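You operate a simulated robot arm through the tools that you are given. There is no shell and no other tool. Be economical: measure what you need, move in short steps, check, and stop when the job is done.

You run a simulated robot arm. Do the job below in one go: nothing can be reset, and whatever is moved stays where it is left.

JOB
Grease the latch slide under its cover.
Fine: purple brush back in its pot; cover and grease tin shut.

The check looks at the end state, three seconds after you hand in, the way a careful person would. Anything else that was tipped, shoved, dropped, spilled or broken makes it a failure. A push-on lid holds only when it is set on centred and level and pressed home; a screw cap is set on level and turned clockwise until tight.

ROBOT AND FRAMES
A 7-joint arm with a two-finger parallel gripper, fixed in place. Base frame: the origin is at the foot of the arm, x ahead of it, y to its left, z up; the work surface is at about z = 0.9. Lengths are in m, angles in rad, forces in N, time in s.
With the tool pointing down near the work surface it reaches from about 0.34 to 0.76 m from the base axis. Its first joint turns from -2.007 to 2.007 rad. Payload 3.91 kg.
The tool frame sits at the grasp point between the pads (the TCP): z along the fingers, y along the line on which they close. The tips reach 0.03 m beyond it. The gripper opens to 0.11 m. The fingers are 0.02 m wide and 0.01 m thick; the gripper's body (0.048 by 0.112 m) begins 0.055 m behind the TCP.
Orientation is that of the tool frame in the base frame, as a unit quaternion [w, x, y, z]. With the fingers straight down and closing along the base's y, the tool's x points along the base's -x, its y along +y and its z along -z.

CONTROLS
- The arm moves only by the tool servo_tool. Its argument "increments" is text: rows parted by semicolons, each of 7 numbers parted by spaces: the shift along the base's x, y, z in m, then the turn, a rotation vector about the base's x, y, z in rad, then the opening, from 0 (shut) to 1 (fully open). In form: x y z rx ry rz jaw; .... A call has 1 to 8 rows; each row shifts and turns the commanded pose from where the row before left it. A row lasts 0.2 s, in which the tool goes at most 0.05 m and 0.15 rad; a call with a longer step from one row to the next is refused whole, and so is a gripper value outside its range. A pose out of reach is approached as far as the arm can. The call stops where the force on the tool passes 70 N (or 10 N more than at its start, if that is more) or the arm is blocked; 0.2 s more then pass. The fingers move at their own pace (about 0.108 m/s each) and stop on an object; they squeeze with about 28 N. The grip force told is the motor's: it shows also when the fingers shut on nothing. Time passes only in rows, and 0.2 s behind the last, so rows that do not move let the fingers close. The reply holds the time, the measured pose of the TCP, the force on the tool along the base axes, the opening and the grip force, in the units named above and with some noise.
- Cameras (640 x 400 px; columns grow to the right, rows downward): "scene" is fixed at [0.22, -0.5135, 1.7346]; the picture's right is [0.25, -0.97, 0.00], its down [-0.92, -0.23, -0.31] and it looks along [0.30, 0.08, -0.95] (base axes); focal length 279 px, centre (320, 200). "wrist" rides on the gripper at [-0.036, 0, -0.057] in the tool frame; the picture's right is [0.00, -1.00, 0.00], its down [0.97, 0.00, -0.24] and it looks along [0.24, 0.00, 0.97] (tool axes); focal length 218 px, centre (320, 200).
- capture(camera): a new picture of that camera. It takes no simulated time.
- raise_lower(by): slides the trunk up (or, below 0, down) by that many m; the arm rides with it, the base frame stays. It gives what a move gives, with no picture.
- pixel_to_xyz(camera, pixels): for up to 12 pixels [column, row] of the newest picture of that camera ("zoom" is the newest enlarged one), the place [x, y, z] in the base frame of the surface seen there, good to about 0.003 m, but the place of the scene camera against the robot may be out by one fixed shift of up to 0.025 m in any direction. It takes no simulated time.
- zoom(camera, box): a new picture of the part [left, top, right, bottom] of that camera's present view, enlarged. It takes no simulated time.
- finish_job(): hands the job in; it is judged then, once.

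Keep the steps short. Do not move on a guess: measure, check each grasp and each placing, and mend mistakes. In all there are 80 turns and 38 pictures (those below and enlarged ones count). Leave the gripper open and the arm clear of the work at the hand-in unless told otherwise, and finish with a single line.

The tools are called after "Call:" as name(argument=value, ...) on one line, values as JSON. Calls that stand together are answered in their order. servo_tool: Moves the arm, as the interface text tells. Its arguments: {"type":"object","properties":{"increments":{"type":"string"}},"required":["increments"]} The other tools are called the same way: raise_lower (by) slides the trunk up or down; capture (camera) takes a picture; pixel_to_xyz (camera, pixels) gives the place of the surface under pixels of a picture; zoom (camera, box) takes an enlarged picture of a part of a camera's view; finish_job () hands the job in.

At the start:

```text
time_s: 0.0
eef_pos: [0.4413, -0.3167, 1.3131]
tcp_rot: [0.0, 0.0, 1.0, 0.001]
wrist_force: [0.4, 0.4, -1.3]
width: 0.1099
finger_force: 0.1
trunk travel left (down, up): [-0.8, 0.19]
```

scene: 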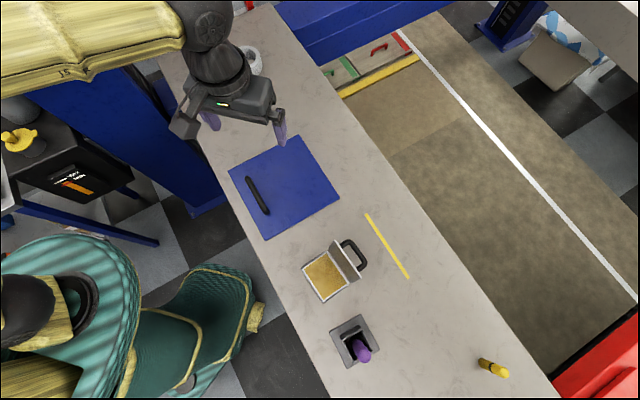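
wrist: 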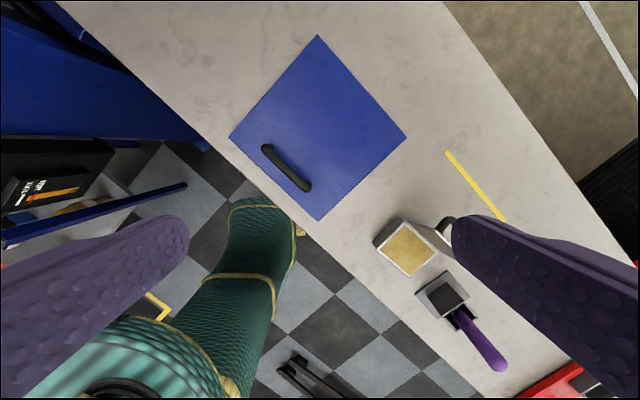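

I see a blue board with a black handle (the cover), an open tin with grease, and a pot with a purple brush. I'll zoom in on each.

Call:
zoom(camera="scene", box=[280, 220, 420, 380])

Call:
zoom(camera="scene", box=[210, 120, 350, 250])

Call:
pixel_to_xyz(camera="scene", pixels=[[249, 181], [266, 211], [229, 174], [297, 136], [340, 198], [265, 238], [325, 273], [352, 250], [352, 340], [362, 354], [388, 245], [492, 367]])

Call:
pixel_to_xyz(camera="wrist", pixels=[[267, 150], [304, 186], [318, 36], [230, 136], [318, 220], [406, 136], [408, 248], [443, 293], [480, 337], [497, 363], [475, 185], [430, 240]])

```text
2.50 times, centred on (350, 300) of scene
```

zoom: 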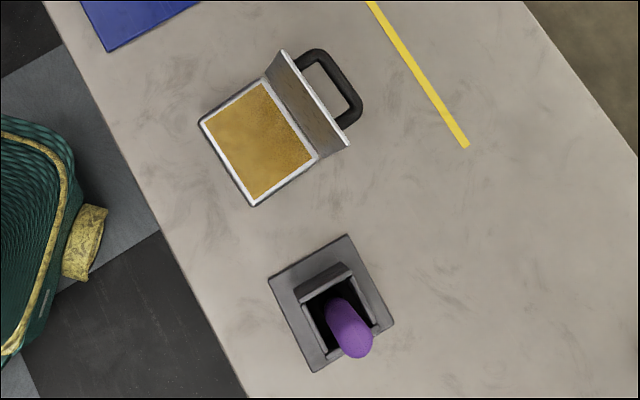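

```text
3.08 times, centred on (280, 185) of scene
```

zoom: 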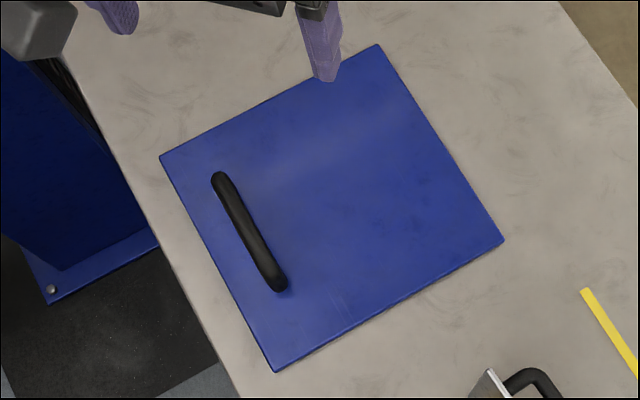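

```text
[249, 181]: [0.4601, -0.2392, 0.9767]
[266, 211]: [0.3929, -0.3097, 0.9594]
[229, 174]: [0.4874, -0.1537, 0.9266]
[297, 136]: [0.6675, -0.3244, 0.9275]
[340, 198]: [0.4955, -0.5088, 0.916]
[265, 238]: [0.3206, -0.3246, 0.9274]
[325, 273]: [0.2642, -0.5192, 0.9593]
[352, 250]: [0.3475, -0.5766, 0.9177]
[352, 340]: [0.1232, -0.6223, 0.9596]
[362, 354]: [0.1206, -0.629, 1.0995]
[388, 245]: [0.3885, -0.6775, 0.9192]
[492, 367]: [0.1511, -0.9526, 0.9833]
```

```text
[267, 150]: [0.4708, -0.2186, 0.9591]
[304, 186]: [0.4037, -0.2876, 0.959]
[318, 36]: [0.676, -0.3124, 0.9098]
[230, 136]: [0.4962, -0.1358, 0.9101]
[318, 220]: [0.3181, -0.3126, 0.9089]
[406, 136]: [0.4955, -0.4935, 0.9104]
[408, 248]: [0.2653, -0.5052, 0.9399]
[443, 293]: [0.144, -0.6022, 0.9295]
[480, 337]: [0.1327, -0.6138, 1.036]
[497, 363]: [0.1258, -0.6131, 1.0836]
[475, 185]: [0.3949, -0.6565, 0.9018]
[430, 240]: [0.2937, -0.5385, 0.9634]
```

The wrist readings show that the scene camera is off by about (-0.01, -0.018, +0.018), so I'll trust the wrist camera. Next I'll move closer over the tin and pot to inspect them.

Call:
servo_tool(increments="-0.023 -0.03 -0.012 0 0 0 1; -0.023 -0.03 -0.012 0 0 0 1; -0.023 -0.03 -0.012 0 0 0 1; -0.023 -0.03 -0.012 0 0 0 1; -0.023 -0.03 -0.012 0 0 0 1; -0.023 -0.03 -0.012 0 0 0 1")

Call:
capture(camera="wrist")

```text
time_s: 1.4
eef_pos: [0.3035, -0.5015, 1.2416]
tcp_rot: [0.001, 0.0, 1.0, 0.002]
wrist_force: [0.2, 0.1, -0.1]
width: 0.1097
finger_force: 0.0
trunk travel left (down, up): [-0.8, 0.19]
```

```text
33 pictures are left
```

wrist: 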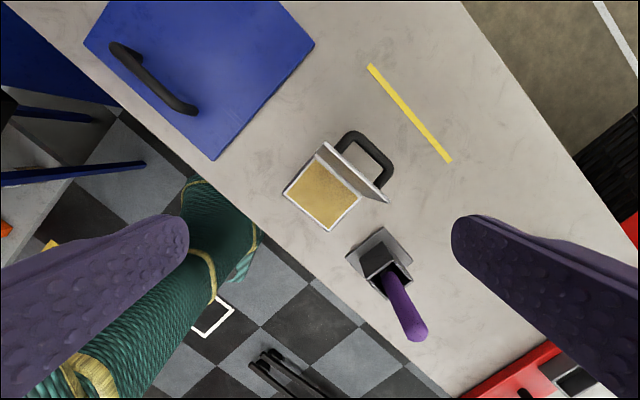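

Call:
zoom(camera="wrist", box=[260, 110, 460, 350])

Call:
pixel_to_xyz(camera="wrist", pixels=[[285, 193], [328, 229], [359, 197], [318, 160], [325, 143], [386, 201], [338, 146], [355, 132], [392, 170], [382, 186], [372, 67], [449, 161]])

Call:
pixel_to_xyz(camera="wrist", pixels=[[383, 228], [412, 262], [347, 258], [373, 245], [410, 281], [362, 268], [390, 285], [395, 295], [405, 315], [416, 333], [426, 325], [407, 337]])

```text
1.67 times, centred on (360, 230) of wrist
```

zoom: 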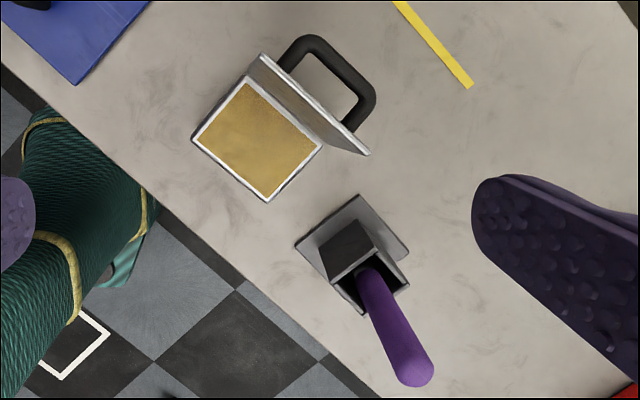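

```text
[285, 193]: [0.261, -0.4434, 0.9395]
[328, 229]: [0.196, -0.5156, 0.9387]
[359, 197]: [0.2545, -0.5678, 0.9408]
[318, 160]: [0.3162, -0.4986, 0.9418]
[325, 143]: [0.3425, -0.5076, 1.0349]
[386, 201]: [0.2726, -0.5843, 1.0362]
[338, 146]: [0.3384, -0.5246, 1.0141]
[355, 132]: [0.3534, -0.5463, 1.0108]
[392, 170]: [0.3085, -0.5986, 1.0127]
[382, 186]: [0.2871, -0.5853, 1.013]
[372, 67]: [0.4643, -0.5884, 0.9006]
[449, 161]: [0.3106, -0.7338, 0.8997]
```

```text
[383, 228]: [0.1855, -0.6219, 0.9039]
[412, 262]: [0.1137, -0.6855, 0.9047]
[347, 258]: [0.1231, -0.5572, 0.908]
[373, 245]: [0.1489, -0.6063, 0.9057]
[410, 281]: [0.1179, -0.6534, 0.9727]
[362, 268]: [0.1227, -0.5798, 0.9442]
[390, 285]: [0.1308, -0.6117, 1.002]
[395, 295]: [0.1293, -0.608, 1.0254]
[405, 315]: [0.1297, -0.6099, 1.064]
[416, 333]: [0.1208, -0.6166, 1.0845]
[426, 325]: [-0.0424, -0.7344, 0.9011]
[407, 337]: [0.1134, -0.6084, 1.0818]
```

The tin is a box at about (0.257,-0.506) with its hinged lid leaning open and a handle on the lid's outer side. The brush stands upright in its pot at about (0.125,-0.612), top near 1.09. Next I'll go above the cover's handle at (0.437,-0.253), turned 45°.

Call:
servo_tool(increments="0.0167 0.0311 -0.0127 0 0 0.098 1; 0.0167 0.0311 -0.0127 0 0 0.098 1; 0.0167 0.0311 -0.0127 0 0 0.098 1; 0.0167 0.0311 -0.0127 0 0 0.098 1; 0.0167 0.0311 -0.0127 0 0 0.098 1; 0.0167 0.0311 -0.0127 0 0 0.098 1; 0.0167 0.0311 -0.0127 0 0 0.098 1; 0.0167 0.0311 -0.0127 0 0 0.098 1")

Call:
capture(camera="wrist")

```text
time_s: 3.2
eef_pos: [0.4393, -0.2449, 1.139]
tcp_rot: [-0.001, -0.383, 0.924, -0.001]
wrist_force: [0.4, -0.3, -0.3]
width: 0.1101
finger_force: 0.1
trunk travel left (down, up): [-0.8, 0.19]
```

```text
31 pictures are left
```

wrist: 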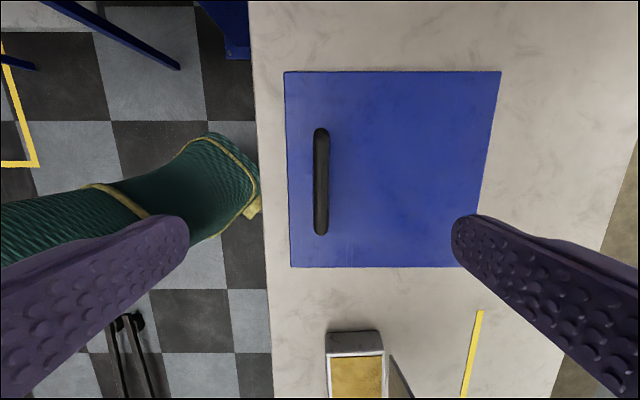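

Call:
pixel_to_xyz(camera="wrist", pixels=[[320, 133], [320, 180], [320, 230], [315, 180], [327, 180], [286, 170], [280, 170], [490, 150], [500, 150], [400, 266], [400, 272], [420, 72]])

Call:
zoom(camera="wrist", box=[270, 60, 510, 210])

```text
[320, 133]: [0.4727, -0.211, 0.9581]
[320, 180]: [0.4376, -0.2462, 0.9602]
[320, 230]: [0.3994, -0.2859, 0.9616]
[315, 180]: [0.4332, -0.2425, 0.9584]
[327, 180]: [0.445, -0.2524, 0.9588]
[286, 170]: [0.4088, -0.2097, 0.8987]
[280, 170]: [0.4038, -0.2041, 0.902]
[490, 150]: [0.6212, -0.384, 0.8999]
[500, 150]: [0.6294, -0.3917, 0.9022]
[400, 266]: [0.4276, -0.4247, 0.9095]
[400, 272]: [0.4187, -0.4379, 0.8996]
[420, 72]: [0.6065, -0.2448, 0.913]
```

```text
2.67 times, centred on (390, 135) of wrist
```

zoom: 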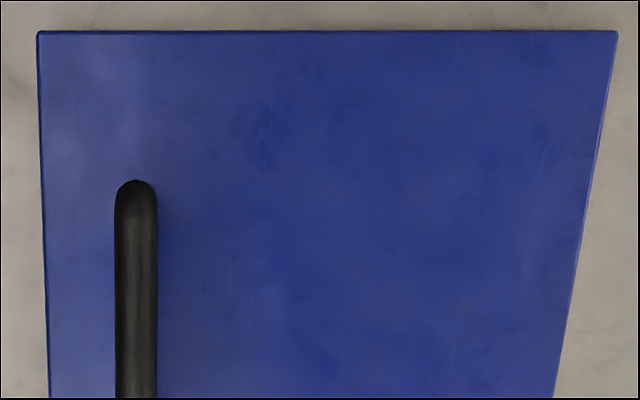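

The handle bar is centred at (0.438,-0.246) with its top at z 0.960, about 17 mm wide, and the tool is lined up over it. I'll go straight down to z about 0.958 and then close.

Call:
servo_tool(increments="0 0 -0.045 0 0 0 0.6; 0 0 -0.045 0 0 0 0.6; 0 0 -0.045 0 0 0 0.6; 0 0 -0.045 0 0 0 0.6; 0 0 0 0 0 0 0; 0 0 0 0 0 0 0; 0 0 0 0 0 0 0")

```text
time_s: 4.8
eef_pos: [0.4348, -0.2495, 0.9549]
tcp_rot: [-0.001, -0.382, 0.924, 0.0]
wrist_force: [-0.5, -1.3, -3.2]
width: 0.0173
finger_force: 45.3
trunk travel left (down, up): [-0.8, 0.19]
```

The bar is gripped (width 17 mm). I'll lift it along a small arc about the far edge, assuming it's hinged there, and check force and picture.

Call:
servo_tool(increments="0.0067 -0.0067 0.0315 0 0 0 0; 0.0099 -0.0099 0.030 0 0 0 0")

Call:
capture(camera="scene")

```text
time_s: 5.4
eef_pos: [0.4532, -0.266, 1.0186]
tcp_rot: [0.0, -0.382, 0.924, 0.0]
wrist_force: [-0.6, -4.5, -5.7]
width: 0.0177
finger_force: 44.7
trunk travel left (down, up): [-0.8, 0.19]
```

```text
29 pictures are left
```

scene: 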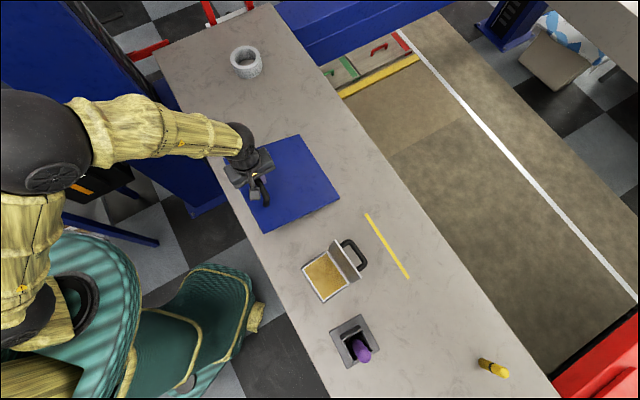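

Call:
zoom(camera="scene", box=[210, 110, 360, 250])

```text
2.86 times, centred on (285, 180) of scene
```

zoom: 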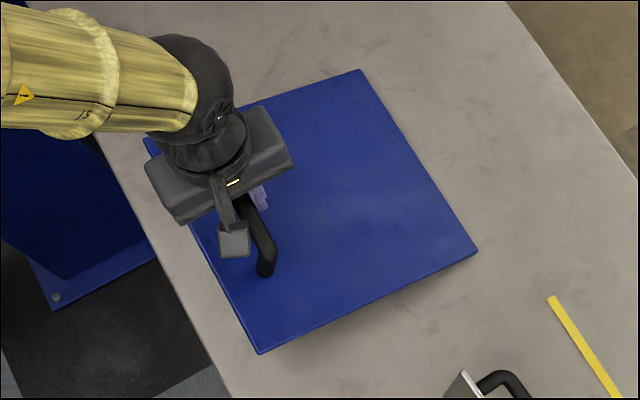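

The far edge stayed in place, so the cover is hinged there. I'll continue along the arc.

Call:
servo_tool(increments="0.0130 -0.0130 0.0274 0 0 0 0; 0.0158 -0.0158 0.0244 0 0 0 0; 0.0180 -0.0180 0.0207 0 0 0 0; 0.0202 -0.0202 0.0168 0 0 0 0")

Call:
capture(camera="scene")

```text
time_s: 6.4
eef_pos: [0.5199, -0.332, 1.1122]
tcp_rot: [0.002, -0.381, 0.925, 0.0]
wrist_force: [-11.9, -5.3, 3.8]
width: 0.0174
finger_force: 45.0
trunk travel left (down, up): [-0.8, 0.19]
```

```text
27 pictures are left
```

scene: 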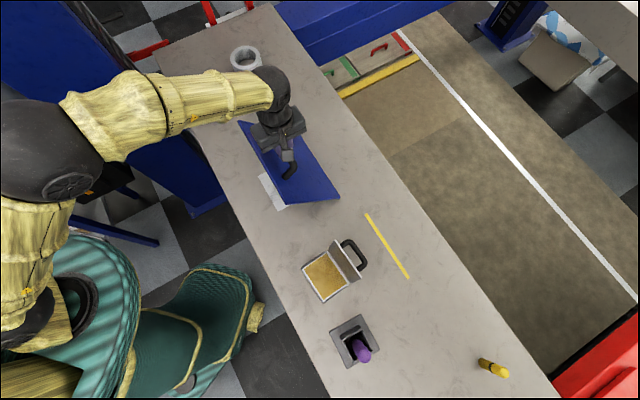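

The cover rises smoothly with small forces. I'll continue towards upright.

Call:
servo_tool(increments="0.0216 -0.0216 0.0122 0 0 0 0; 0.0227 -0.0227 0.0075 0 0 0 0; 0.0232 -0.0232 0.0027 0 0 0 0")

Call:
capture(camera="scene")

```text
time_s: 7.2
eef_pos: [0.5879, -0.3986, 1.1349]
tcp_rot: [0.0, -0.38, 0.925, 0.0]
wrist_force: [-9.9, -11.2, -2.0]
width: 0.0178
finger_force: 44.8
trunk travel left (down, up): [-0.8, 0.19]
```

```text
26 pictures are left
```

scene: 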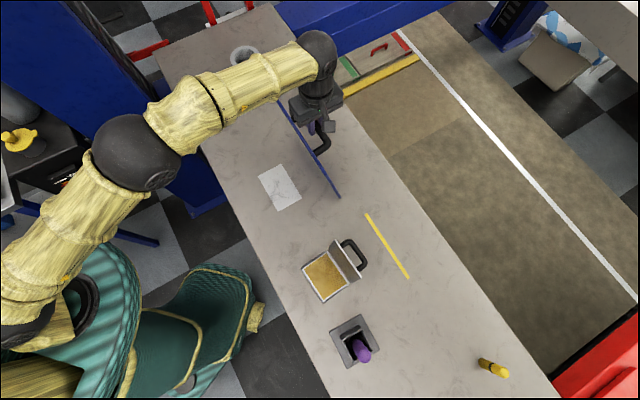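

The cover is nearly upright. I'll go two more rows past vertical.

Call:
servo_tool(increments="0.0233 -0.0233 -0.0023 0 0 0 0; 0.0228 -0.0228 -0.0071 0 0 0 0; 0 0 0 0 0 0 0")

Call:
zoom(camera="scene", box=[250, 70, 370, 220])

```text
time_s: 8.0
eef_pos: [0.6137, -0.4199, 1.1244]
tcp_rot: [-0.002, -0.384, 0.923, 0.005]
wrist_force: [0.1, 10.9, -33.2]
width: 0.0176
finger_force: 45.2
out of reach, approached as far as the arm can: row 2
trunk travel left (down, up): [-0.8, 0.19]
```

```text
2.67 times, centred on (310, 145) of scene
```

zoom: 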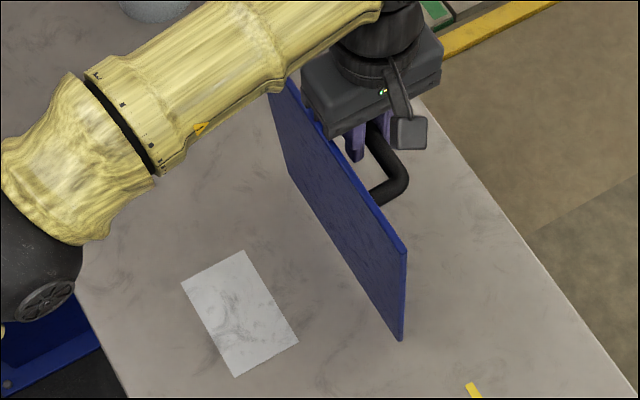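

The arm hit its reach limit with the cover at about 86°. Tilting the tool so the fingers point outward should bring the wrist nearer and gain reach.

Call:
servo_tool(increments="0 0 0 -0.07 -0.07 0 0; 0 0 0 -0.06 -0.06 0 0; 0 0 0 0 0 0 0")

Call:
zoom(camera="scene", box=[250, 70, 370, 220])

```text
time_s: 8.8
eef_pos: [0.613, -0.4215, 1.1316]
tcp_rot: [0.038, -0.38, 0.92, -0.09]
wrist_force: [8.9, 6.1, 13.7]
width: 0.0176
finger_force: 45.0
trunk travel left (down, up): [-0.8, 0.19]
```

```text
2.67 times, centred on (310, 145) of scene
```

zoom: 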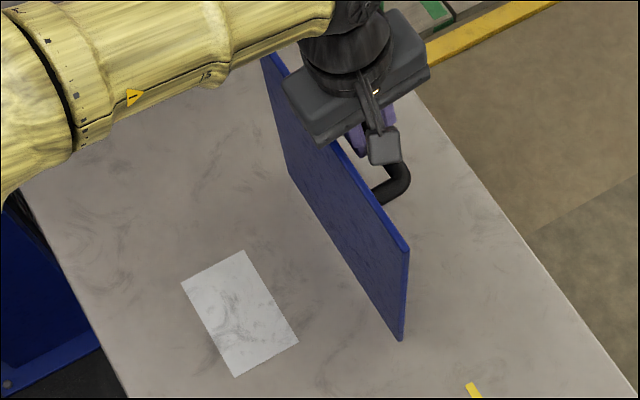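

Call:
servo_tool(increments="0.012 -0.012 -0.004 0 0 0 0; 0.012 -0.012 -0.004 0 0 0 0; 0 0 0 0 0 0 0")

Call:
zoom(camera="scene", box=[250, 70, 370, 220])

```text
time_s: 9.6
eef_pos: [0.636, -0.4456, 1.1234]
tcp_rot: [0.038, -0.38, 0.92, -0.089]
wrist_force: [18.8, 0.4, 28.9]
width: 0.0173
finger_force: 45.1
trunk travel left (down, up): [-0.8, 0.19]
```

```text
2.67 times, centred on (310, 145) of scene
```

zoom: 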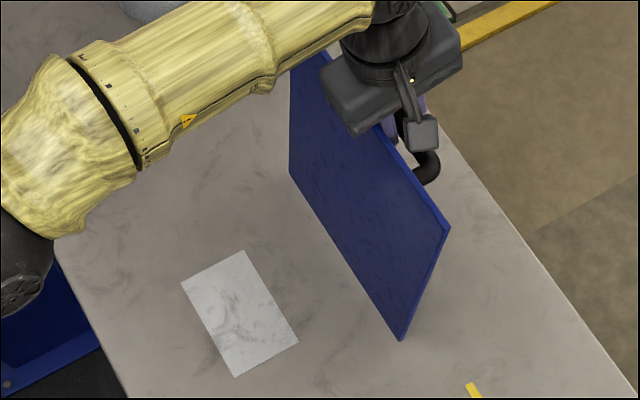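

The cover is now about 5° past vertical. I'll ease the jaws open a little to see whether it stays.

Call:
servo_tool(increments="0 0 0 0 0 0 0.3; 0 0 0 0 0 0 0.34; 0 0 0 0 0 0 0.34")

Call:
zoom(camera="scene", box=[250, 70, 370, 220])

```text
time_s: 10.4
eef_pos: [0.6333, -0.4473, 1.1184]
tcp_rot: [0.036, -0.38, 0.921, -0.085]
wrist_force: [0.2, -3.1, 9.4]
width: 0.0338
finger_force: 0.1
trunk travel left (down, up): [-0.8, 0.19]
```

```text
2.67 times, centred on (310, 145) of scene
```

zoom: 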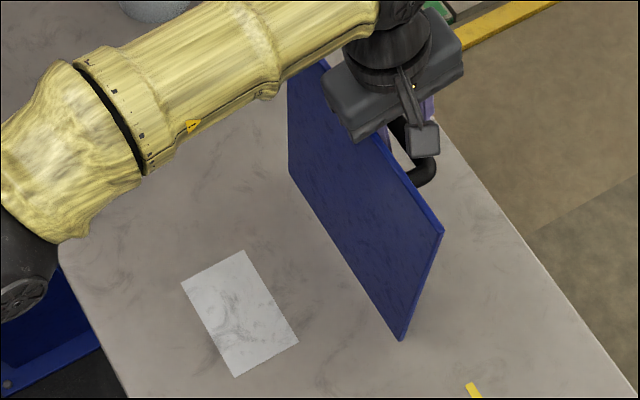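

It's holding with the jaws at 34 mm. I'll retract straight up slowly.

Call:
servo_tool(increments="0 0 0.012 0 0 0 0.34; 0 0 0.015 0 0 0 0.34; 0 0 0.02 0 0 0 0.34; 0 0 0.02 0 0 0 0.34")

Call:
zoom(camera="scene", box=[250, 70, 370, 220])

```text
time_s: 11.4
eef_pos: [0.6284, -0.4419, 1.1838]
tcp_rot: [0.035, -0.38, 0.92, -0.085]
wrist_force: [0.3, -0.7, 0.0]
width: 0.0373
finger_force: 0.1
out of reach, approached as far as the arm can: row 3, 4
trunk travel left (down, up): [-0.8, 0.19]
```

```text
2.67 times, centred on (310, 145) of scene
```

zoom: 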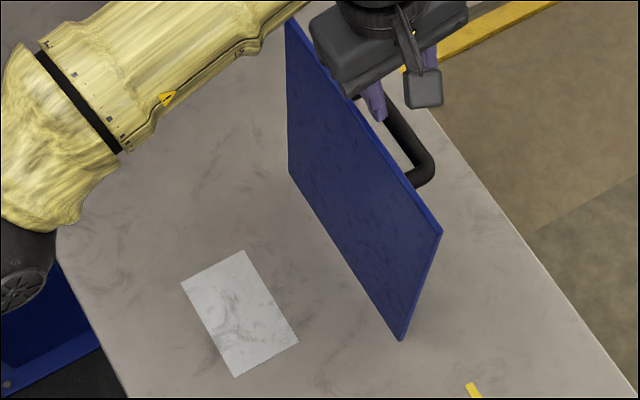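

The cover stays open by itself. I need another 40 mm of height, so I'll tilt a little more (the body is now above the cover's top) and raise.

Call:
servo_tool(increments="0 0 0 -0.1 -0.1 0 0.34; -0.002 0.002 0.01 -0.05 -0.05 0 0.34; -0.003 0.003 0.015 0 0 0 0.34; -0.003 0.003 0.02 0 0 0 0.34")

```text
time_s: 12.4
eef_pos: [0.6205, -0.4339, 1.2291]
tcp_rot: [0.076, -0.374, 0.906, -0.182]
wrist_force: [-0.8, -0.3, 0.2]
width: 0.0373
finger_force: 0.1
trunk travel left (down, up): [-0.8, 0.19]
```

The tips are clear at about z 1.20. I'll retreat inward, level out, and look at what's under the cover.

Call:
servo_tool(increments="-0.025 0.022 0.01 0.05 0.05 0 0.6; -0.03 0.025 0.005 0.05 0.05 0 0.6; -0.03 0.025 0 0.06 0.06 0 0.6; -0.03 0.025 0 0.06 0.06 0 0.6; -0.02 0.02 0 0.06 0.06 0 0.6")

Call:
capture(camera="wrist")

```text
time_s: 13.6
eef_pos: [0.4853, -0.3164, 1.2436]
tcp_rot: [0.0, -0.382, 0.924, 0.001]
wrist_force: [-0.1, 0.6, -0.2]
width: 0.0657
finger_force: 0.0
trunk travel left (down, up): [-0.8, 0.19]
```

```text
20 pictures are left
```

wrist: 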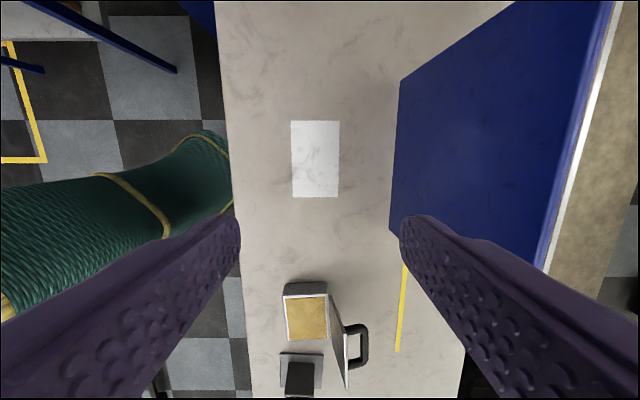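

The white patch at (291–339, 121–197) is the slide. I'll measure it.

Call:
pixel_to_xyz(camera="wrist", pixels=[[293, 123], [338, 123], [293, 195], [338, 195], [315, 160], [280, 160], [400, 90], [390, 225], [613, 10], [540, 268]])

Call:
zoom(camera="wrist", box=[265, 100, 365, 220])

```text
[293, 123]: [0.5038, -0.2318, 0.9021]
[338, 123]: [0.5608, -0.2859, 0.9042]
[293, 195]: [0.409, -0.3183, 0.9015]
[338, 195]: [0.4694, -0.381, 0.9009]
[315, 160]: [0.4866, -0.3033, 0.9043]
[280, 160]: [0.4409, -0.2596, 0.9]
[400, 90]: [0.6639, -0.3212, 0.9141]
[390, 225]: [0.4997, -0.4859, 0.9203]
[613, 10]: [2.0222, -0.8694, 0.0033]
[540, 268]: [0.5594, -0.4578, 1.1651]
```

```text
3.33 times, centred on (315, 160) of wrist
```

zoom: 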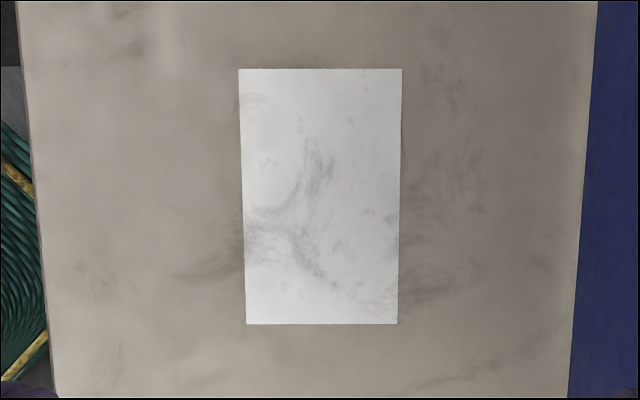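

The slide is centred at (0.486,-0.304), 0.13 long along the (1,1) direction, 0.083 wide, at z 0.902. Now I'll go above the brush.

Call:
servo_tool(increments="-0.036 -0.03 0 0 0 0 0.6; -0.036 -0.03 0 0 0 0 0.6; -0.036 -0.03 0 0 0 0 0.6; -0.036 -0.03 0 0 0 0 0.6; -0.036 -0.03 0 0 0 0 0.6; -0.036 -0.03 0 0 0 0 0.6; -0.036 -0.03 0 0 0 0 0.6; -0.036 -0.03 0 0 0 0 0.6")

Call:
servo_tool(increments="-0.036 -0.03 0 0 0 0 0.6; -0.036 -0.026 0 0 0 0 0.6; 0 0 0 0 0 0 0.6")

Call:
capture(camera="wrist")

```text
time_s: 15.4
eef_pos: [0.2009, -0.5588, 1.245]
tcp_rot: [0.0, -0.381, 0.925, 0.001]
wrist_force: [0.4, -0.5, 0.5]
width: 0.0661
finger_force: 0.0
trunk travel left (down, up): [-0.8, 0.19]
```

```text
time_s: 16.2
eef_pos: [0.1281, -0.6142, 1.2437]
tcp_rot: [0.001, -0.382, 0.924, 0.0]
wrist_force: [0.2, 0.1, 0.0]
width: 0.0662
finger_force: 0.1
trunk travel left (down, up): [-0.8, 0.19]
```

```text
18 pictures are left
```

wrist: 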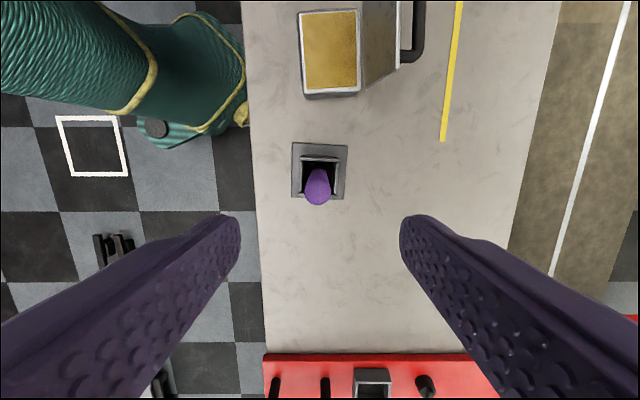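

Call:
pixel_to_xyz(camera="wrist", pixels=[[317, 200], [317, 190], [317, 175], [307, 188], [328, 188], [318, 157], [303, 175], [340, 175], [320, 160], [292, 170], [347, 170], [318, 144]])

Call:
zoom(camera="wrist", box=[280, 130, 360, 215])

```text
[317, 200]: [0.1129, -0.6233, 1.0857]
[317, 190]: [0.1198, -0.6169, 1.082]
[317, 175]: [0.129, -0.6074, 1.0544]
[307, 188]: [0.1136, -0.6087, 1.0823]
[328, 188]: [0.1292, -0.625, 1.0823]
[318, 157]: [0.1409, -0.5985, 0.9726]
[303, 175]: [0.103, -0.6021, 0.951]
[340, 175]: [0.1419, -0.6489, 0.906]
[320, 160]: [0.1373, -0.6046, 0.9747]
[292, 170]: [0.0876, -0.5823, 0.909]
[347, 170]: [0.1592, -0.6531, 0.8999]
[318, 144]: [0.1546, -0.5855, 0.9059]
```

```text
4.71 times, centred on (320, 172) of wrist
```

zoom: 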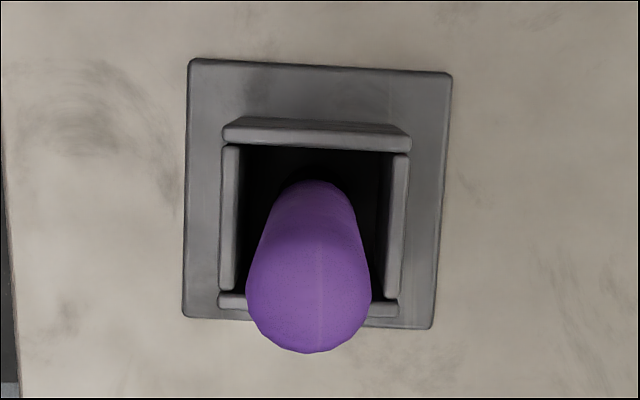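

The brush handle is centred at about (0.120,-0.617), 24 mm thick, top at 1.087; the pot rim is at 0.973. I'll line up, go down to z 1.045, and close.

Call:
servo_tool(increments="-0.008 -0.003 -0.038 0 0 0 0.6; 0 0 -0.04 0 0 0 0.6; 0 0 -0.04 0 0 0 0.6; 0 0 -0.04 0 0 0 0.6; 0 0 -0.04 0 0 0 0.6; 0 0 0 0 0 0 0; 0 0 0 0 0 0 0; 0 0 0 0 0 0 0")

```text
time_s: 18.0
eef_pos: [0.12, -0.6195, 1.0472]
tcp_rot: [0.0, -0.382, 0.924, 0.0]
wrist_force: [0.8, 0.2, 0.3]
width: 0.0263
finger_force: 27.8
trunk travel left (down, up): [-0.8, 0.19]
```

The brush is gripped (26 mm) at grip pose (0.120,-0.6195,1.047). I'll lift straight up and look.

Call:
servo_tool(increments="0 0 0.02 0 0 0 0; 0 0 0.035 0 0 0 0; 0 0 0.04 0 0 0 0; 0 0 0.04 0 0 0 0; 0 0 0.04 0 0 0 0")

Call:
capture(camera="wrist")

Call:
zoom(camera="scene", box=[280, 230, 440, 400])

```text
time_s: 19.2
eef_pos: [0.1167, -0.6142, 1.2226]
tcp_rot: [0.0, -0.382, 0.924, 0.0]
wrist_force: [0.3, 0.1, 0.2]
width: 0.0262
finger_force: 28.2
trunk travel left (down, up): [-0.8, 0.19]
```

```text
16 pictures are left
```

wrist: 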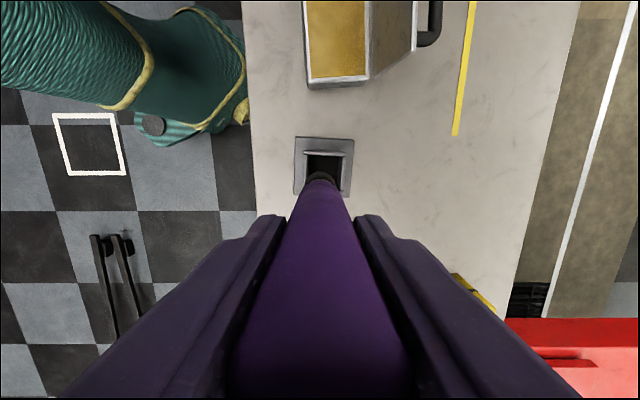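

```text
2.35 times, centred on (360, 315) of scene
```

zoom: 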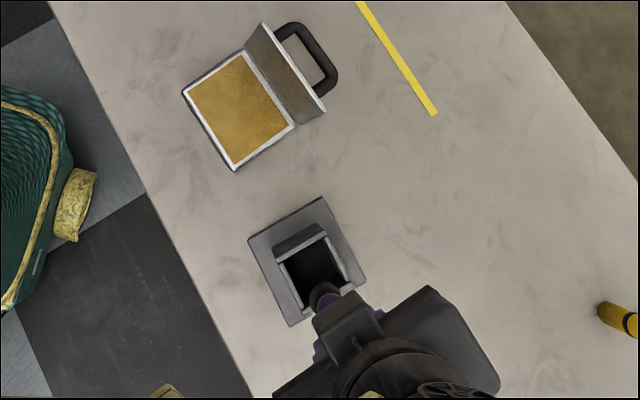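

Call:
pixel_to_xyz(camera="wrist", pixels=[[320, 174], [320, 177], [320, 180], [320, 184], [320, 190], [325, 160]])

Call:
zoom(camera="wrist", box=[285, 130, 365, 200])

```text
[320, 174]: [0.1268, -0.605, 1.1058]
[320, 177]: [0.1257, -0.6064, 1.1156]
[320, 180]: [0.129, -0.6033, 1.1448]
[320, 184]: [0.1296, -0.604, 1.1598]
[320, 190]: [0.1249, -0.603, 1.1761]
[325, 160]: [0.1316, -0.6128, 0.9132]
```

```text
5.71 times, centred on (325, 165) of wrist
```

zoom: 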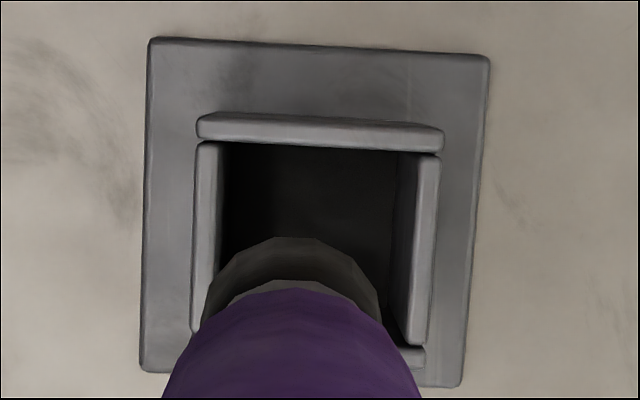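

The bristle bottom is about 0.13–0.137 below the TCP. Next I'll move over the centre of the grease at (0.257,-0.506), staying at height.

Call:
servo_tool(increments="0.035 0.027 0 0 0 0 0; 0.035 0.027 0 0 0 0 0; 0.035 0.027 0 0 0 0 0; 0.035 0.027 0 0 0 0 0; 0 0 0 0 0 0 0")

Call:
capture(camera="wrist")

```text
time_s: 20.4
eef_pos: [0.257, -0.5062, 1.2214]
tcp_rot: [0.0, -0.381, 0.925, 0.001]
wrist_force: [-0.1, 0.1, -0.8]
width: 0.0258
finger_force: 28.4
trunk travel left (down, up): [-0.8, 0.19]
```

```text
13 pictures are left
```

wrist: 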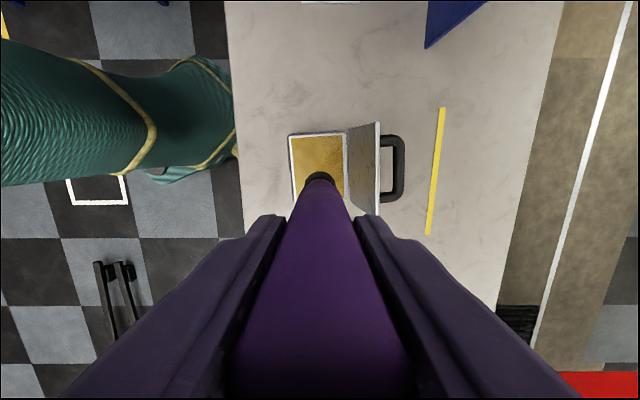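

The brush is over the tin. I'll measure the grease surface before dipping.

Call:
pixel_to_xyz(camera="wrist", pixels=[[305, 150], [330, 150], [304, 175], [338, 180], [291, 150], [346, 135], [319, 172], [377, 125], [400, 160]])

Call:
servo_tool(increments="0 0 -0.04 0 0 0 0; 0 0 -0.04 0 0 0 0; 0 0 -0.04 0 0 0 0; 0 0 -0.02 0 0 0 0; 0 0 -0.01 0 0 0 0")

```text
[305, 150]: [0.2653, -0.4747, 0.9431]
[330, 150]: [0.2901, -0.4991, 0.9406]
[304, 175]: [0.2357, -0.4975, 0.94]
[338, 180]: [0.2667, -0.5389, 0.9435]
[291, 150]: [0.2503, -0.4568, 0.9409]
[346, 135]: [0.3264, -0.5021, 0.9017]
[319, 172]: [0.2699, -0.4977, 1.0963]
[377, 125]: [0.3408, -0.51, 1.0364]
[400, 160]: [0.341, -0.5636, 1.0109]
```

```text
time_s: 21.6
eef_pos: [0.2571, -0.5093, 1.0724]
tcp_rot: [-0.001, -0.381, 0.925, -0.001]
wrist_force: [0.3, -1.5, 2.5]
width: 0.0262
finger_force: 28.6
trunk travel left (down, up): [-0.8, 0.19]
```

There's a light touch (2.5 N) with the bristles at about grease level. I'll dip a few mm more and sweep slightly.

Call:
servo_tool(increments="0 0 -0.004 0 0 0 0; 0 0 -0.003 0 0 0 0; 0.01 0.01 0 0 0 0 0; -0.02 -0.02 0 0 0 0 0; 0.01 0.01 0 0 0 0 0")

Call:
zoom(camera="wrist", box=[260, 110, 380, 230])

```text
time_s: 22.8
eef_pos: [0.259, -0.5081, 1.0642]
tcp_rot: [-0.001, -0.381, 0.925, 0.0]
wrist_force: [-4.1, -2.3, 14.1]
width: 0.026
finger_force: 28.1
trunk travel left (down, up): [-0.8, 0.19]
```

```text
3.33 times, centred on (320, 170) of wrist
```

zoom: 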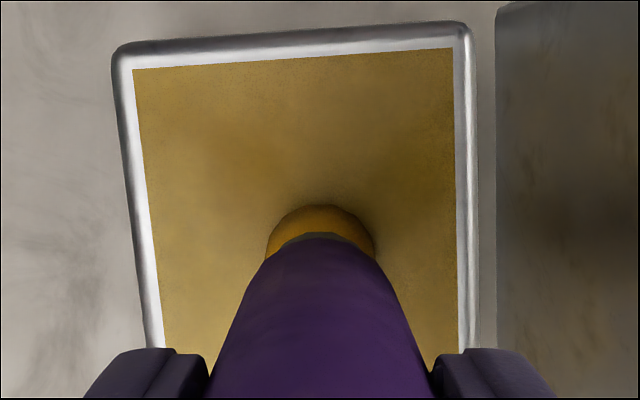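

The bristles now look orange, so they're loaded. I'll lift, then travel to the slide's near corner start at (0.428,-0.320).

Call:
servo_tool(increments="0 0 0.03 0 0 0 0; 0 0 0.045 0 0 0 0; 0 0 0.045 0 0 0 0; 0 0 0 0 0 0 0")

Call:
servo_tool(increments="0.0283 0.0312 0 0 0 0 0; 0.0283 0.0312 0 0 0 0 0; 0.0283 0.0312 0 0 0 0 0; 0.0283 0.0312 0 0 0 0 0; 0.0283 0.0312 0 0 0 0 0; 0.0283 0.0312 0 0 0 0 0; 0 0 0 0 0 0 0")

Call:
capture(camera="wrist")

```text
time_s: 23.8
eef_pos: [0.2616, -0.5084, 1.1823]
tcp_rot: [0.0, -0.382, 0.924, 0.001]
wrist_force: [0.0, -0.3, 0.0]
width: 0.0262
finger_force: 28.0
trunk travel left (down, up): [-0.8, 0.19]
```

```text
time_s: 25.4
eef_pos: [0.4297, -0.3232, 1.1839]
tcp_rot: [0.0, -0.381, 0.925, 0.0]
wrist_force: [-0.9, -0.2, -0.4]
width: 0.0262
finger_force: 27.7
trunk travel left (down, up): [-0.8, 0.19]
```

```text
11 pictures are left
```

wrist: 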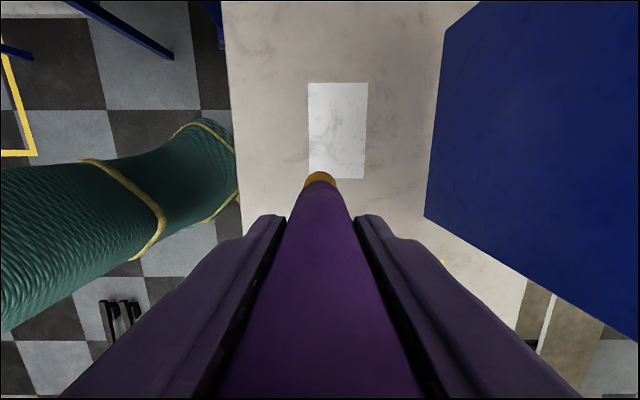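

The tip is above the slide's corner. I'll descend to just above contact and then feel down.

Call:
servo_tool(increments="0 0 -0.045 0 0 0 0; 0 0 -0.045 0 0 0 0; 0 0 -0.04 0 0 0 0; 0 0 -0.014 0 0 0 0; 0 0 -0.004 0 0 0 0; 0 0 -0.003 0 0 0 0; 0 0 0 0 0 0 0")

```text
time_s: 27.0
eef_pos: [0.429, -0.3223, 1.0333]
tcp_rot: [0.0, -0.383, 0.924, 0.0]
wrist_force: [-0.2, 0.1, -0.9]
width: 0.0262
finger_force: 28.0
trunk travel left (down, up): [-0.8, 0.19]
```

Call:
servo_tool(increments="0 0 -0.003 0 0 0 0; 0 0 -0.002 0 0 0 0; 0 0 0 0 0 0 0")

```text
time_s: 27.8
eef_pos: [0.4311, -0.3211, 1.0277]
tcp_rot: [0.0, -0.382, 0.924, 0.0]
wrist_force: [0.0, 0.2, -0.4]
width: 0.0261
finger_force: 28.4
trunk travel left (down, up): [-0.8, 0.19]
```

No contact yet; I'll go down a little further.

Call:
servo_tool(increments="0 0 -0.002 0 0 0 0; 0 0 -0.002 0 0 0 0; 0 0 -0.002 0 0 0 0; 0 0 0 0 0 0 0")

Call:
zoom(camera="wrist", box=[260, 90, 380, 210])

```text
time_s: 28.8
eef_pos: [0.4288, -0.3208, 1.0233]
tcp_rot: [0.0, -0.382, 0.924, -0.003]
wrist_force: [0.0, 1.4, 24.6]
width: 0.026
finger_force: 27.8
trunk travel left (down, up): [-0.8, 0.19]
```

```text
3.33 times, centred on (320, 150) of wrist
```

zoom: 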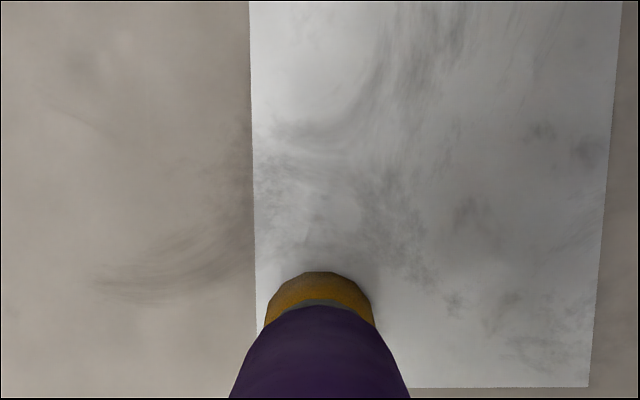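

It touches at z about 1.025, with the bristles just inside the slide's edge. I'll ease up 1 mm and stroke along the slide.

Call:
servo_tool(increments="0 0 0.001 0 0 0 0; 0.0184 0.0184 0 0 0 0 0; 0.0184 0.0184 0 0 0 0 0; 0.0184 0.0184 0 0 0 0 0; 0.0184 0.0184 0 0 0 0 0; 0 0 0 0 0 0 0")

Call:
zoom(camera="wrist", box=[240, 110, 420, 290])

```text
time_s: 30.2
eef_pos: [0.5022, -0.2464, 1.0221]
tcp_rot: [0.0, -0.382, 0.924, 0.001]
wrist_force: [0.0, 0.6, 3.0]
width: 0.0261
finger_force: 28.1
trunk travel left (down, up): [-0.8, 0.19]
```

```text
2.22 times, centred on (330, 200) of wrist
```

zoom: 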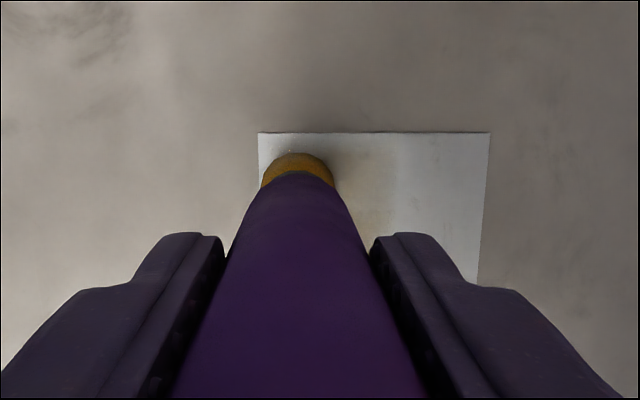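

Contact is light and a yellowish tint is showing. I'll continue the strokes, shifted across by 20 mm each.

Call:
servo_tool(increments="0.0141 -0.0141 -0.0007 0 0 0 0; -0.0184 -0.0184 0 0 0 0 0; -0.0184 -0.0184 0 0 0 0 0; -0.0184 -0.0184 0 0 0 0 0; -0.0184 -0.0184 0 0 0 0 0; 0.0141 -0.0141 0 0 0 0 0; 0 0 0 0 0 0 0")

Call:
servo_tool(increments="0.0184 0.0184 0 0 0 0 0; 0.0184 0.0184 0 0 0 0 0; 0.0184 0.0184 0 0 0 0 0; 0.0184 0.0184 0 0 0 0 0; 0.0145 -0.0145 0 0 0 0 0; 0 0 0 0 0 0 0")

Call:
servo_tool(increments="-0.0184 -0.0184 0 0 0 0 0; -0.0184 -0.0184 0 0 0 0 0; -0.0184 -0.0184 0 0 0 0 0; -0.0184 -0.0184 0 0 0 0 0; 0 0 0 0 0 0 0; 0 0 0.03 0 0 0 0; 0 0 0.045 0 0 0 0; 0 0 0.045 0 0 0 0")

Call:
capture(camera="scene")

```text
time_s: 31.8
eef_pos: [0.4546, -0.352, 1.022]
tcp_rot: [-0.001, -0.381, 0.925, 0.0]
wrist_force: [-4.2, 0.8, 10.0]
width: 0.026
finger_force: 28.2
trunk travel left (down, up): [-0.8, 0.19]
```

```text
time_s: 33.2
eef_pos: [0.5477, -0.2898, 1.0206]
tcp_rot: [0.0, -0.382, 0.924, 0.0]
wrist_force: [0.8, 2.4, 8.7]
width: 0.026
finger_force: 28.4
trunk travel left (down, up): [-0.8, 0.19]
```

```text
time_s: 35.0
eef_pos: [0.4721, -0.3645, 1.1419]
tcp_rot: [0.0, -0.381, 0.924, 0.0]
wrist_force: [0.7, -0.3, -1.4]
width: 0.026
finger_force: 28.2
trunk travel left (down, up): [-0.8, 0.19]
```

```text
8 pictures are left
```

scene: 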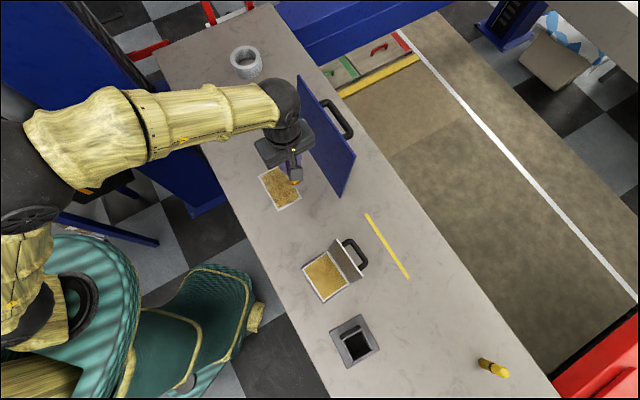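

The slide looks well covered in grease. I'll raise and carry the brush back above the pot at (0.120,-0.6195).

Call:
servo_tool(increments="0 0 0.04 0 0 0 0; 0 0 0.04 0 0 0 0; -0.0352 -0.0255 0 0 0 0 0; -0.0352 -0.0255 0 0 0 0 0; -0.0352 -0.0255 0 0 0 0 0; -0.0352 -0.0255 0 0 0 0 0; -0.0352 -0.0255 0 0 0 0 0; -0.0352 -0.0255 0 0 0 0 0")

Call:
servo_tool(increments="-0.0352 -0.0255 0 0 0 0 0; -0.0352 -0.0255 0 0 0 0 0; -0.0352 -0.0255 0 0 0 0 0; -0.0352 -0.0255 0 0 0 0 0; 0 0 0 0 0 0 0")

Call:
zoom(camera="wrist", box=[270, 120, 370, 220])

```text
time_s: 36.8
eef_pos: [0.261, -0.5191, 1.2198]
tcp_rot: [0.0, -0.382, 0.924, 0.0]
wrist_force: [0.1, -0.4, -0.1]
width: 0.0263
finger_force: 28.0
trunk travel left (down, up): [-0.8, 0.19]
```

```text
time_s: 38.0
eef_pos: [0.1195, -0.6235, 1.221]
tcp_rot: [0.0, -0.382, 0.924, -0.001]
wrist_force: [-0.9, 0.3, -0.2]
width: 0.0263
finger_force: 27.7
trunk travel left (down, up): [-0.8, 0.19]
```

```text
4.00 times, centred on (320, 170) of wrist
```

zoom: 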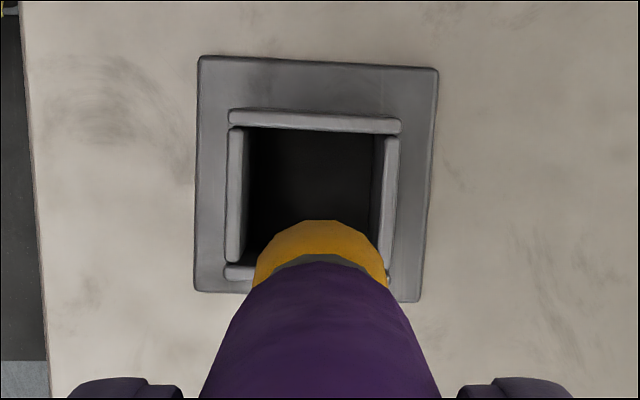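

The tip is over the pot opening with only a small correction needed (+0.0005,+0.004). I'll lower it in two stages.

Call:
servo_tool(increments="0.0005 0.004 -0.03 0 0 0 0; 0 0 -0.035 0 0 0 0; 0 0 -0.03 0 0 0 0; 0 0 -0.02 0 0 0 0; 0 0 0 0 0 0 0")

Call:
zoom(camera="wrist", box=[260, 110, 380, 230])

```text
time_s: 39.2
eef_pos: [0.1184, -0.6154, 1.1056]
tcp_rot: [0.0, -0.382, 0.924, 0.0]
wrist_force: [-1.3, -0.4, -0.5]
width: 0.0262
finger_force: 27.9
trunk travel left (down, up): [-0.8, 0.19]
```

```text
3.33 times, centred on (320, 170) of wrist
```

zoom: 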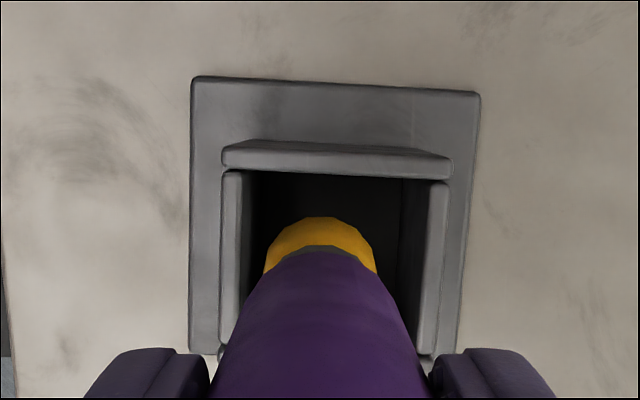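

The bristles are at rim height and sit about 3–4 mm left of centre. I'll shift (+0.0015,-0.003), then lower to the floor.

Call:
servo_tool(increments="0.0015 -0.003 0 0 0 0 0; 0 0 -0.025 0 0 0 0; 0 0 -0.02 0 0 0 0; 0 0 -0.008 0 0 0 0; 0 0 -0.003 0 0 0 0; 0 0 0 0 0 0 0")

```text
time_s: 40.6
eef_pos: [0.1204, -0.6183, 1.0508]
tcp_rot: [0.001, -0.382, 0.924, 0.0]
wrist_force: [-0.1, 0.3, -0.2]
width: 0.0262
finger_force: 28.2
trunk travel left (down, up): [-0.8, 0.19]
```

Call:
servo_tool(increments="0 0 -0.002 0 0 0 0; 0 0 -0.002 0 0 0 0; 0 0 0 0 0 0 0")

```text
time_s: 41.4
eef_pos: [0.1213, -0.6182, 1.0474]
tcp_rot: [0.0, -0.382, 0.924, 0.0]
wrist_force: [-0.2, 0.4, 0.1]
width: 0.0261
finger_force: 28.2
trunk travel left (down, up): [-0.8, 0.19]
```

Call:
servo_tool(increments="0 0 -0.002 0 0 0 0; 0 0 -0.002 0 0 0 0; 0 0 0 0 0 0 0")

```text
time_s: 42.2
eef_pos: [0.1217, -0.6186, 1.0428]
tcp_rot: [0.001, -0.382, 0.924, 0.0]
wrist_force: [0.2, -0.6, -0.8]
width: 0.0262
finger_force: 28.0
trunk travel left (down, up): [-0.8, 0.19]
```

Call:
servo_tool(increments="0 0 -0.002 0 0 0 0; 0 0 -0.002 0 0 0 0; 0 0 -0.002 0 0 0 0; 0 0 0 0 0 0 0")

```text
time_s: 43.2
eef_pos: [0.1205, -0.6176, 1.0376]
tcp_rot: [0.001, -0.382, 0.924, -0.001]
wrist_force: [0.1, 0.2, -0.6]
width: 0.0262
finger_force: 27.6
trunk travel left (down, up): [-0.8, 0.19]
```

Call:
servo_tool(increments="0 0 -0.002 0 0 0 0; 0 0 -0.002 0 0 0 0; 0 0 -0.002 0 0 0 0; 0 0 0 0 0 0 0")

```text
time_s: 44.2
eef_pos: [0.1203, -0.6181, 1.0342]
tcp_rot: [-0.001, -0.382, 0.924, -0.003]
wrist_force: [0.1, -3.0, 20.5]
width: 0.0259
finger_force: 27.7
trunk travel left (down, up): [-0.8, 0.19]
```

The brush touched the floor (20 N). I'll ease up 1 mm, open the jaws, and rise straight up.

Call:
servo_tool(increments="0 0 0.002 0 0 0 0; 0 0 0 0 0 0 0.4; 0 0 0 0 0 0 0.6; 0 0 0.03 0 0 0 0.6; 0 0 0.045 0 0 0 0.6; 0 0 0.045 0 0 0 0.6; 0 0 0.045 0 0 0 0.6")

Call:
capture(camera="wrist")

```text
time_s: 45.8
eef_pos: [0.1227, -0.6193, 1.2006]
tcp_rot: [0.0, -0.383, 0.924, 0.0]
wrist_force: [-0.3, -0.6, -0.1]
width: 0.0657
finger_force: 0.1
trunk travel left (down, up): [-0.8, 0.19]
```

```text
5 pictures are left
```

wrist: 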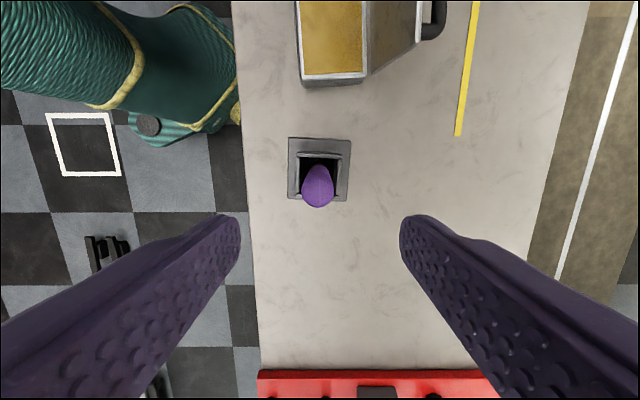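

The brush is back in its pot. To close the tin, I'll use shut fingers to push the lid's handle bar from outside: bar at about (0.325,-0.572), z about 1.00. I'll go to (0.356,-0.604), high up first.

Call:
servo_tool(increments="0.045 0.003 0 0 0 0 0; 0.045 0.003 0 0 0 0 0; 0.045 0.003 0 0 0 0 0; 0.045 0.003 0 0 0 0 0; 0.045 0.003 0 0 0 0 0; 0.009 0 0 0 0 0 0; 0 0 0 0 0 0 0")

Call:
capture(camera="wrist")

```text
time_s: 47.4
eef_pos: [0.3568, -0.6025, 1.1974]
tcp_rot: [0.0, -0.382, 0.924, 0.001]
wrist_force: [0.4, 0.0, 0.8]
width: 0.0
finger_force: 28.2
trunk travel left (down, up): [-0.8, 0.19]
```

```text
4 pictures are left
```

wrist: 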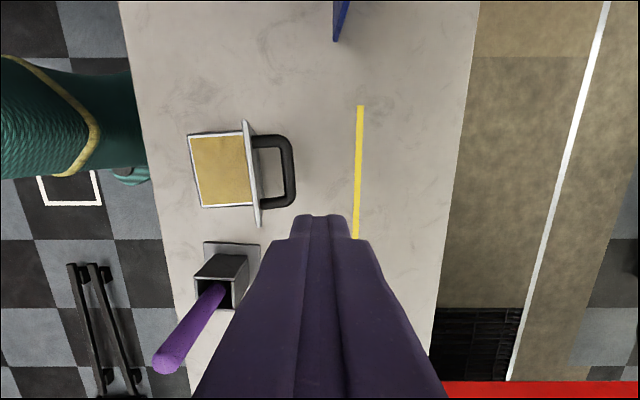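

Call:
pixel_to_xyz(camera="wrist", pixels=[[288, 155], [288, 172], [288, 190], [294, 172], [245, 123], [257, 222], [163, 360], [260, 190]])

```text
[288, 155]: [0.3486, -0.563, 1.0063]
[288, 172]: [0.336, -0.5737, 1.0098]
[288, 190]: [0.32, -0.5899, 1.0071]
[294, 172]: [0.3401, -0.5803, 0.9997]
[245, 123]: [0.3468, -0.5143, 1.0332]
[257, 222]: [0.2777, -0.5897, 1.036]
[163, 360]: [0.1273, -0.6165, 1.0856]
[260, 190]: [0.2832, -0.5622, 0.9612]
```

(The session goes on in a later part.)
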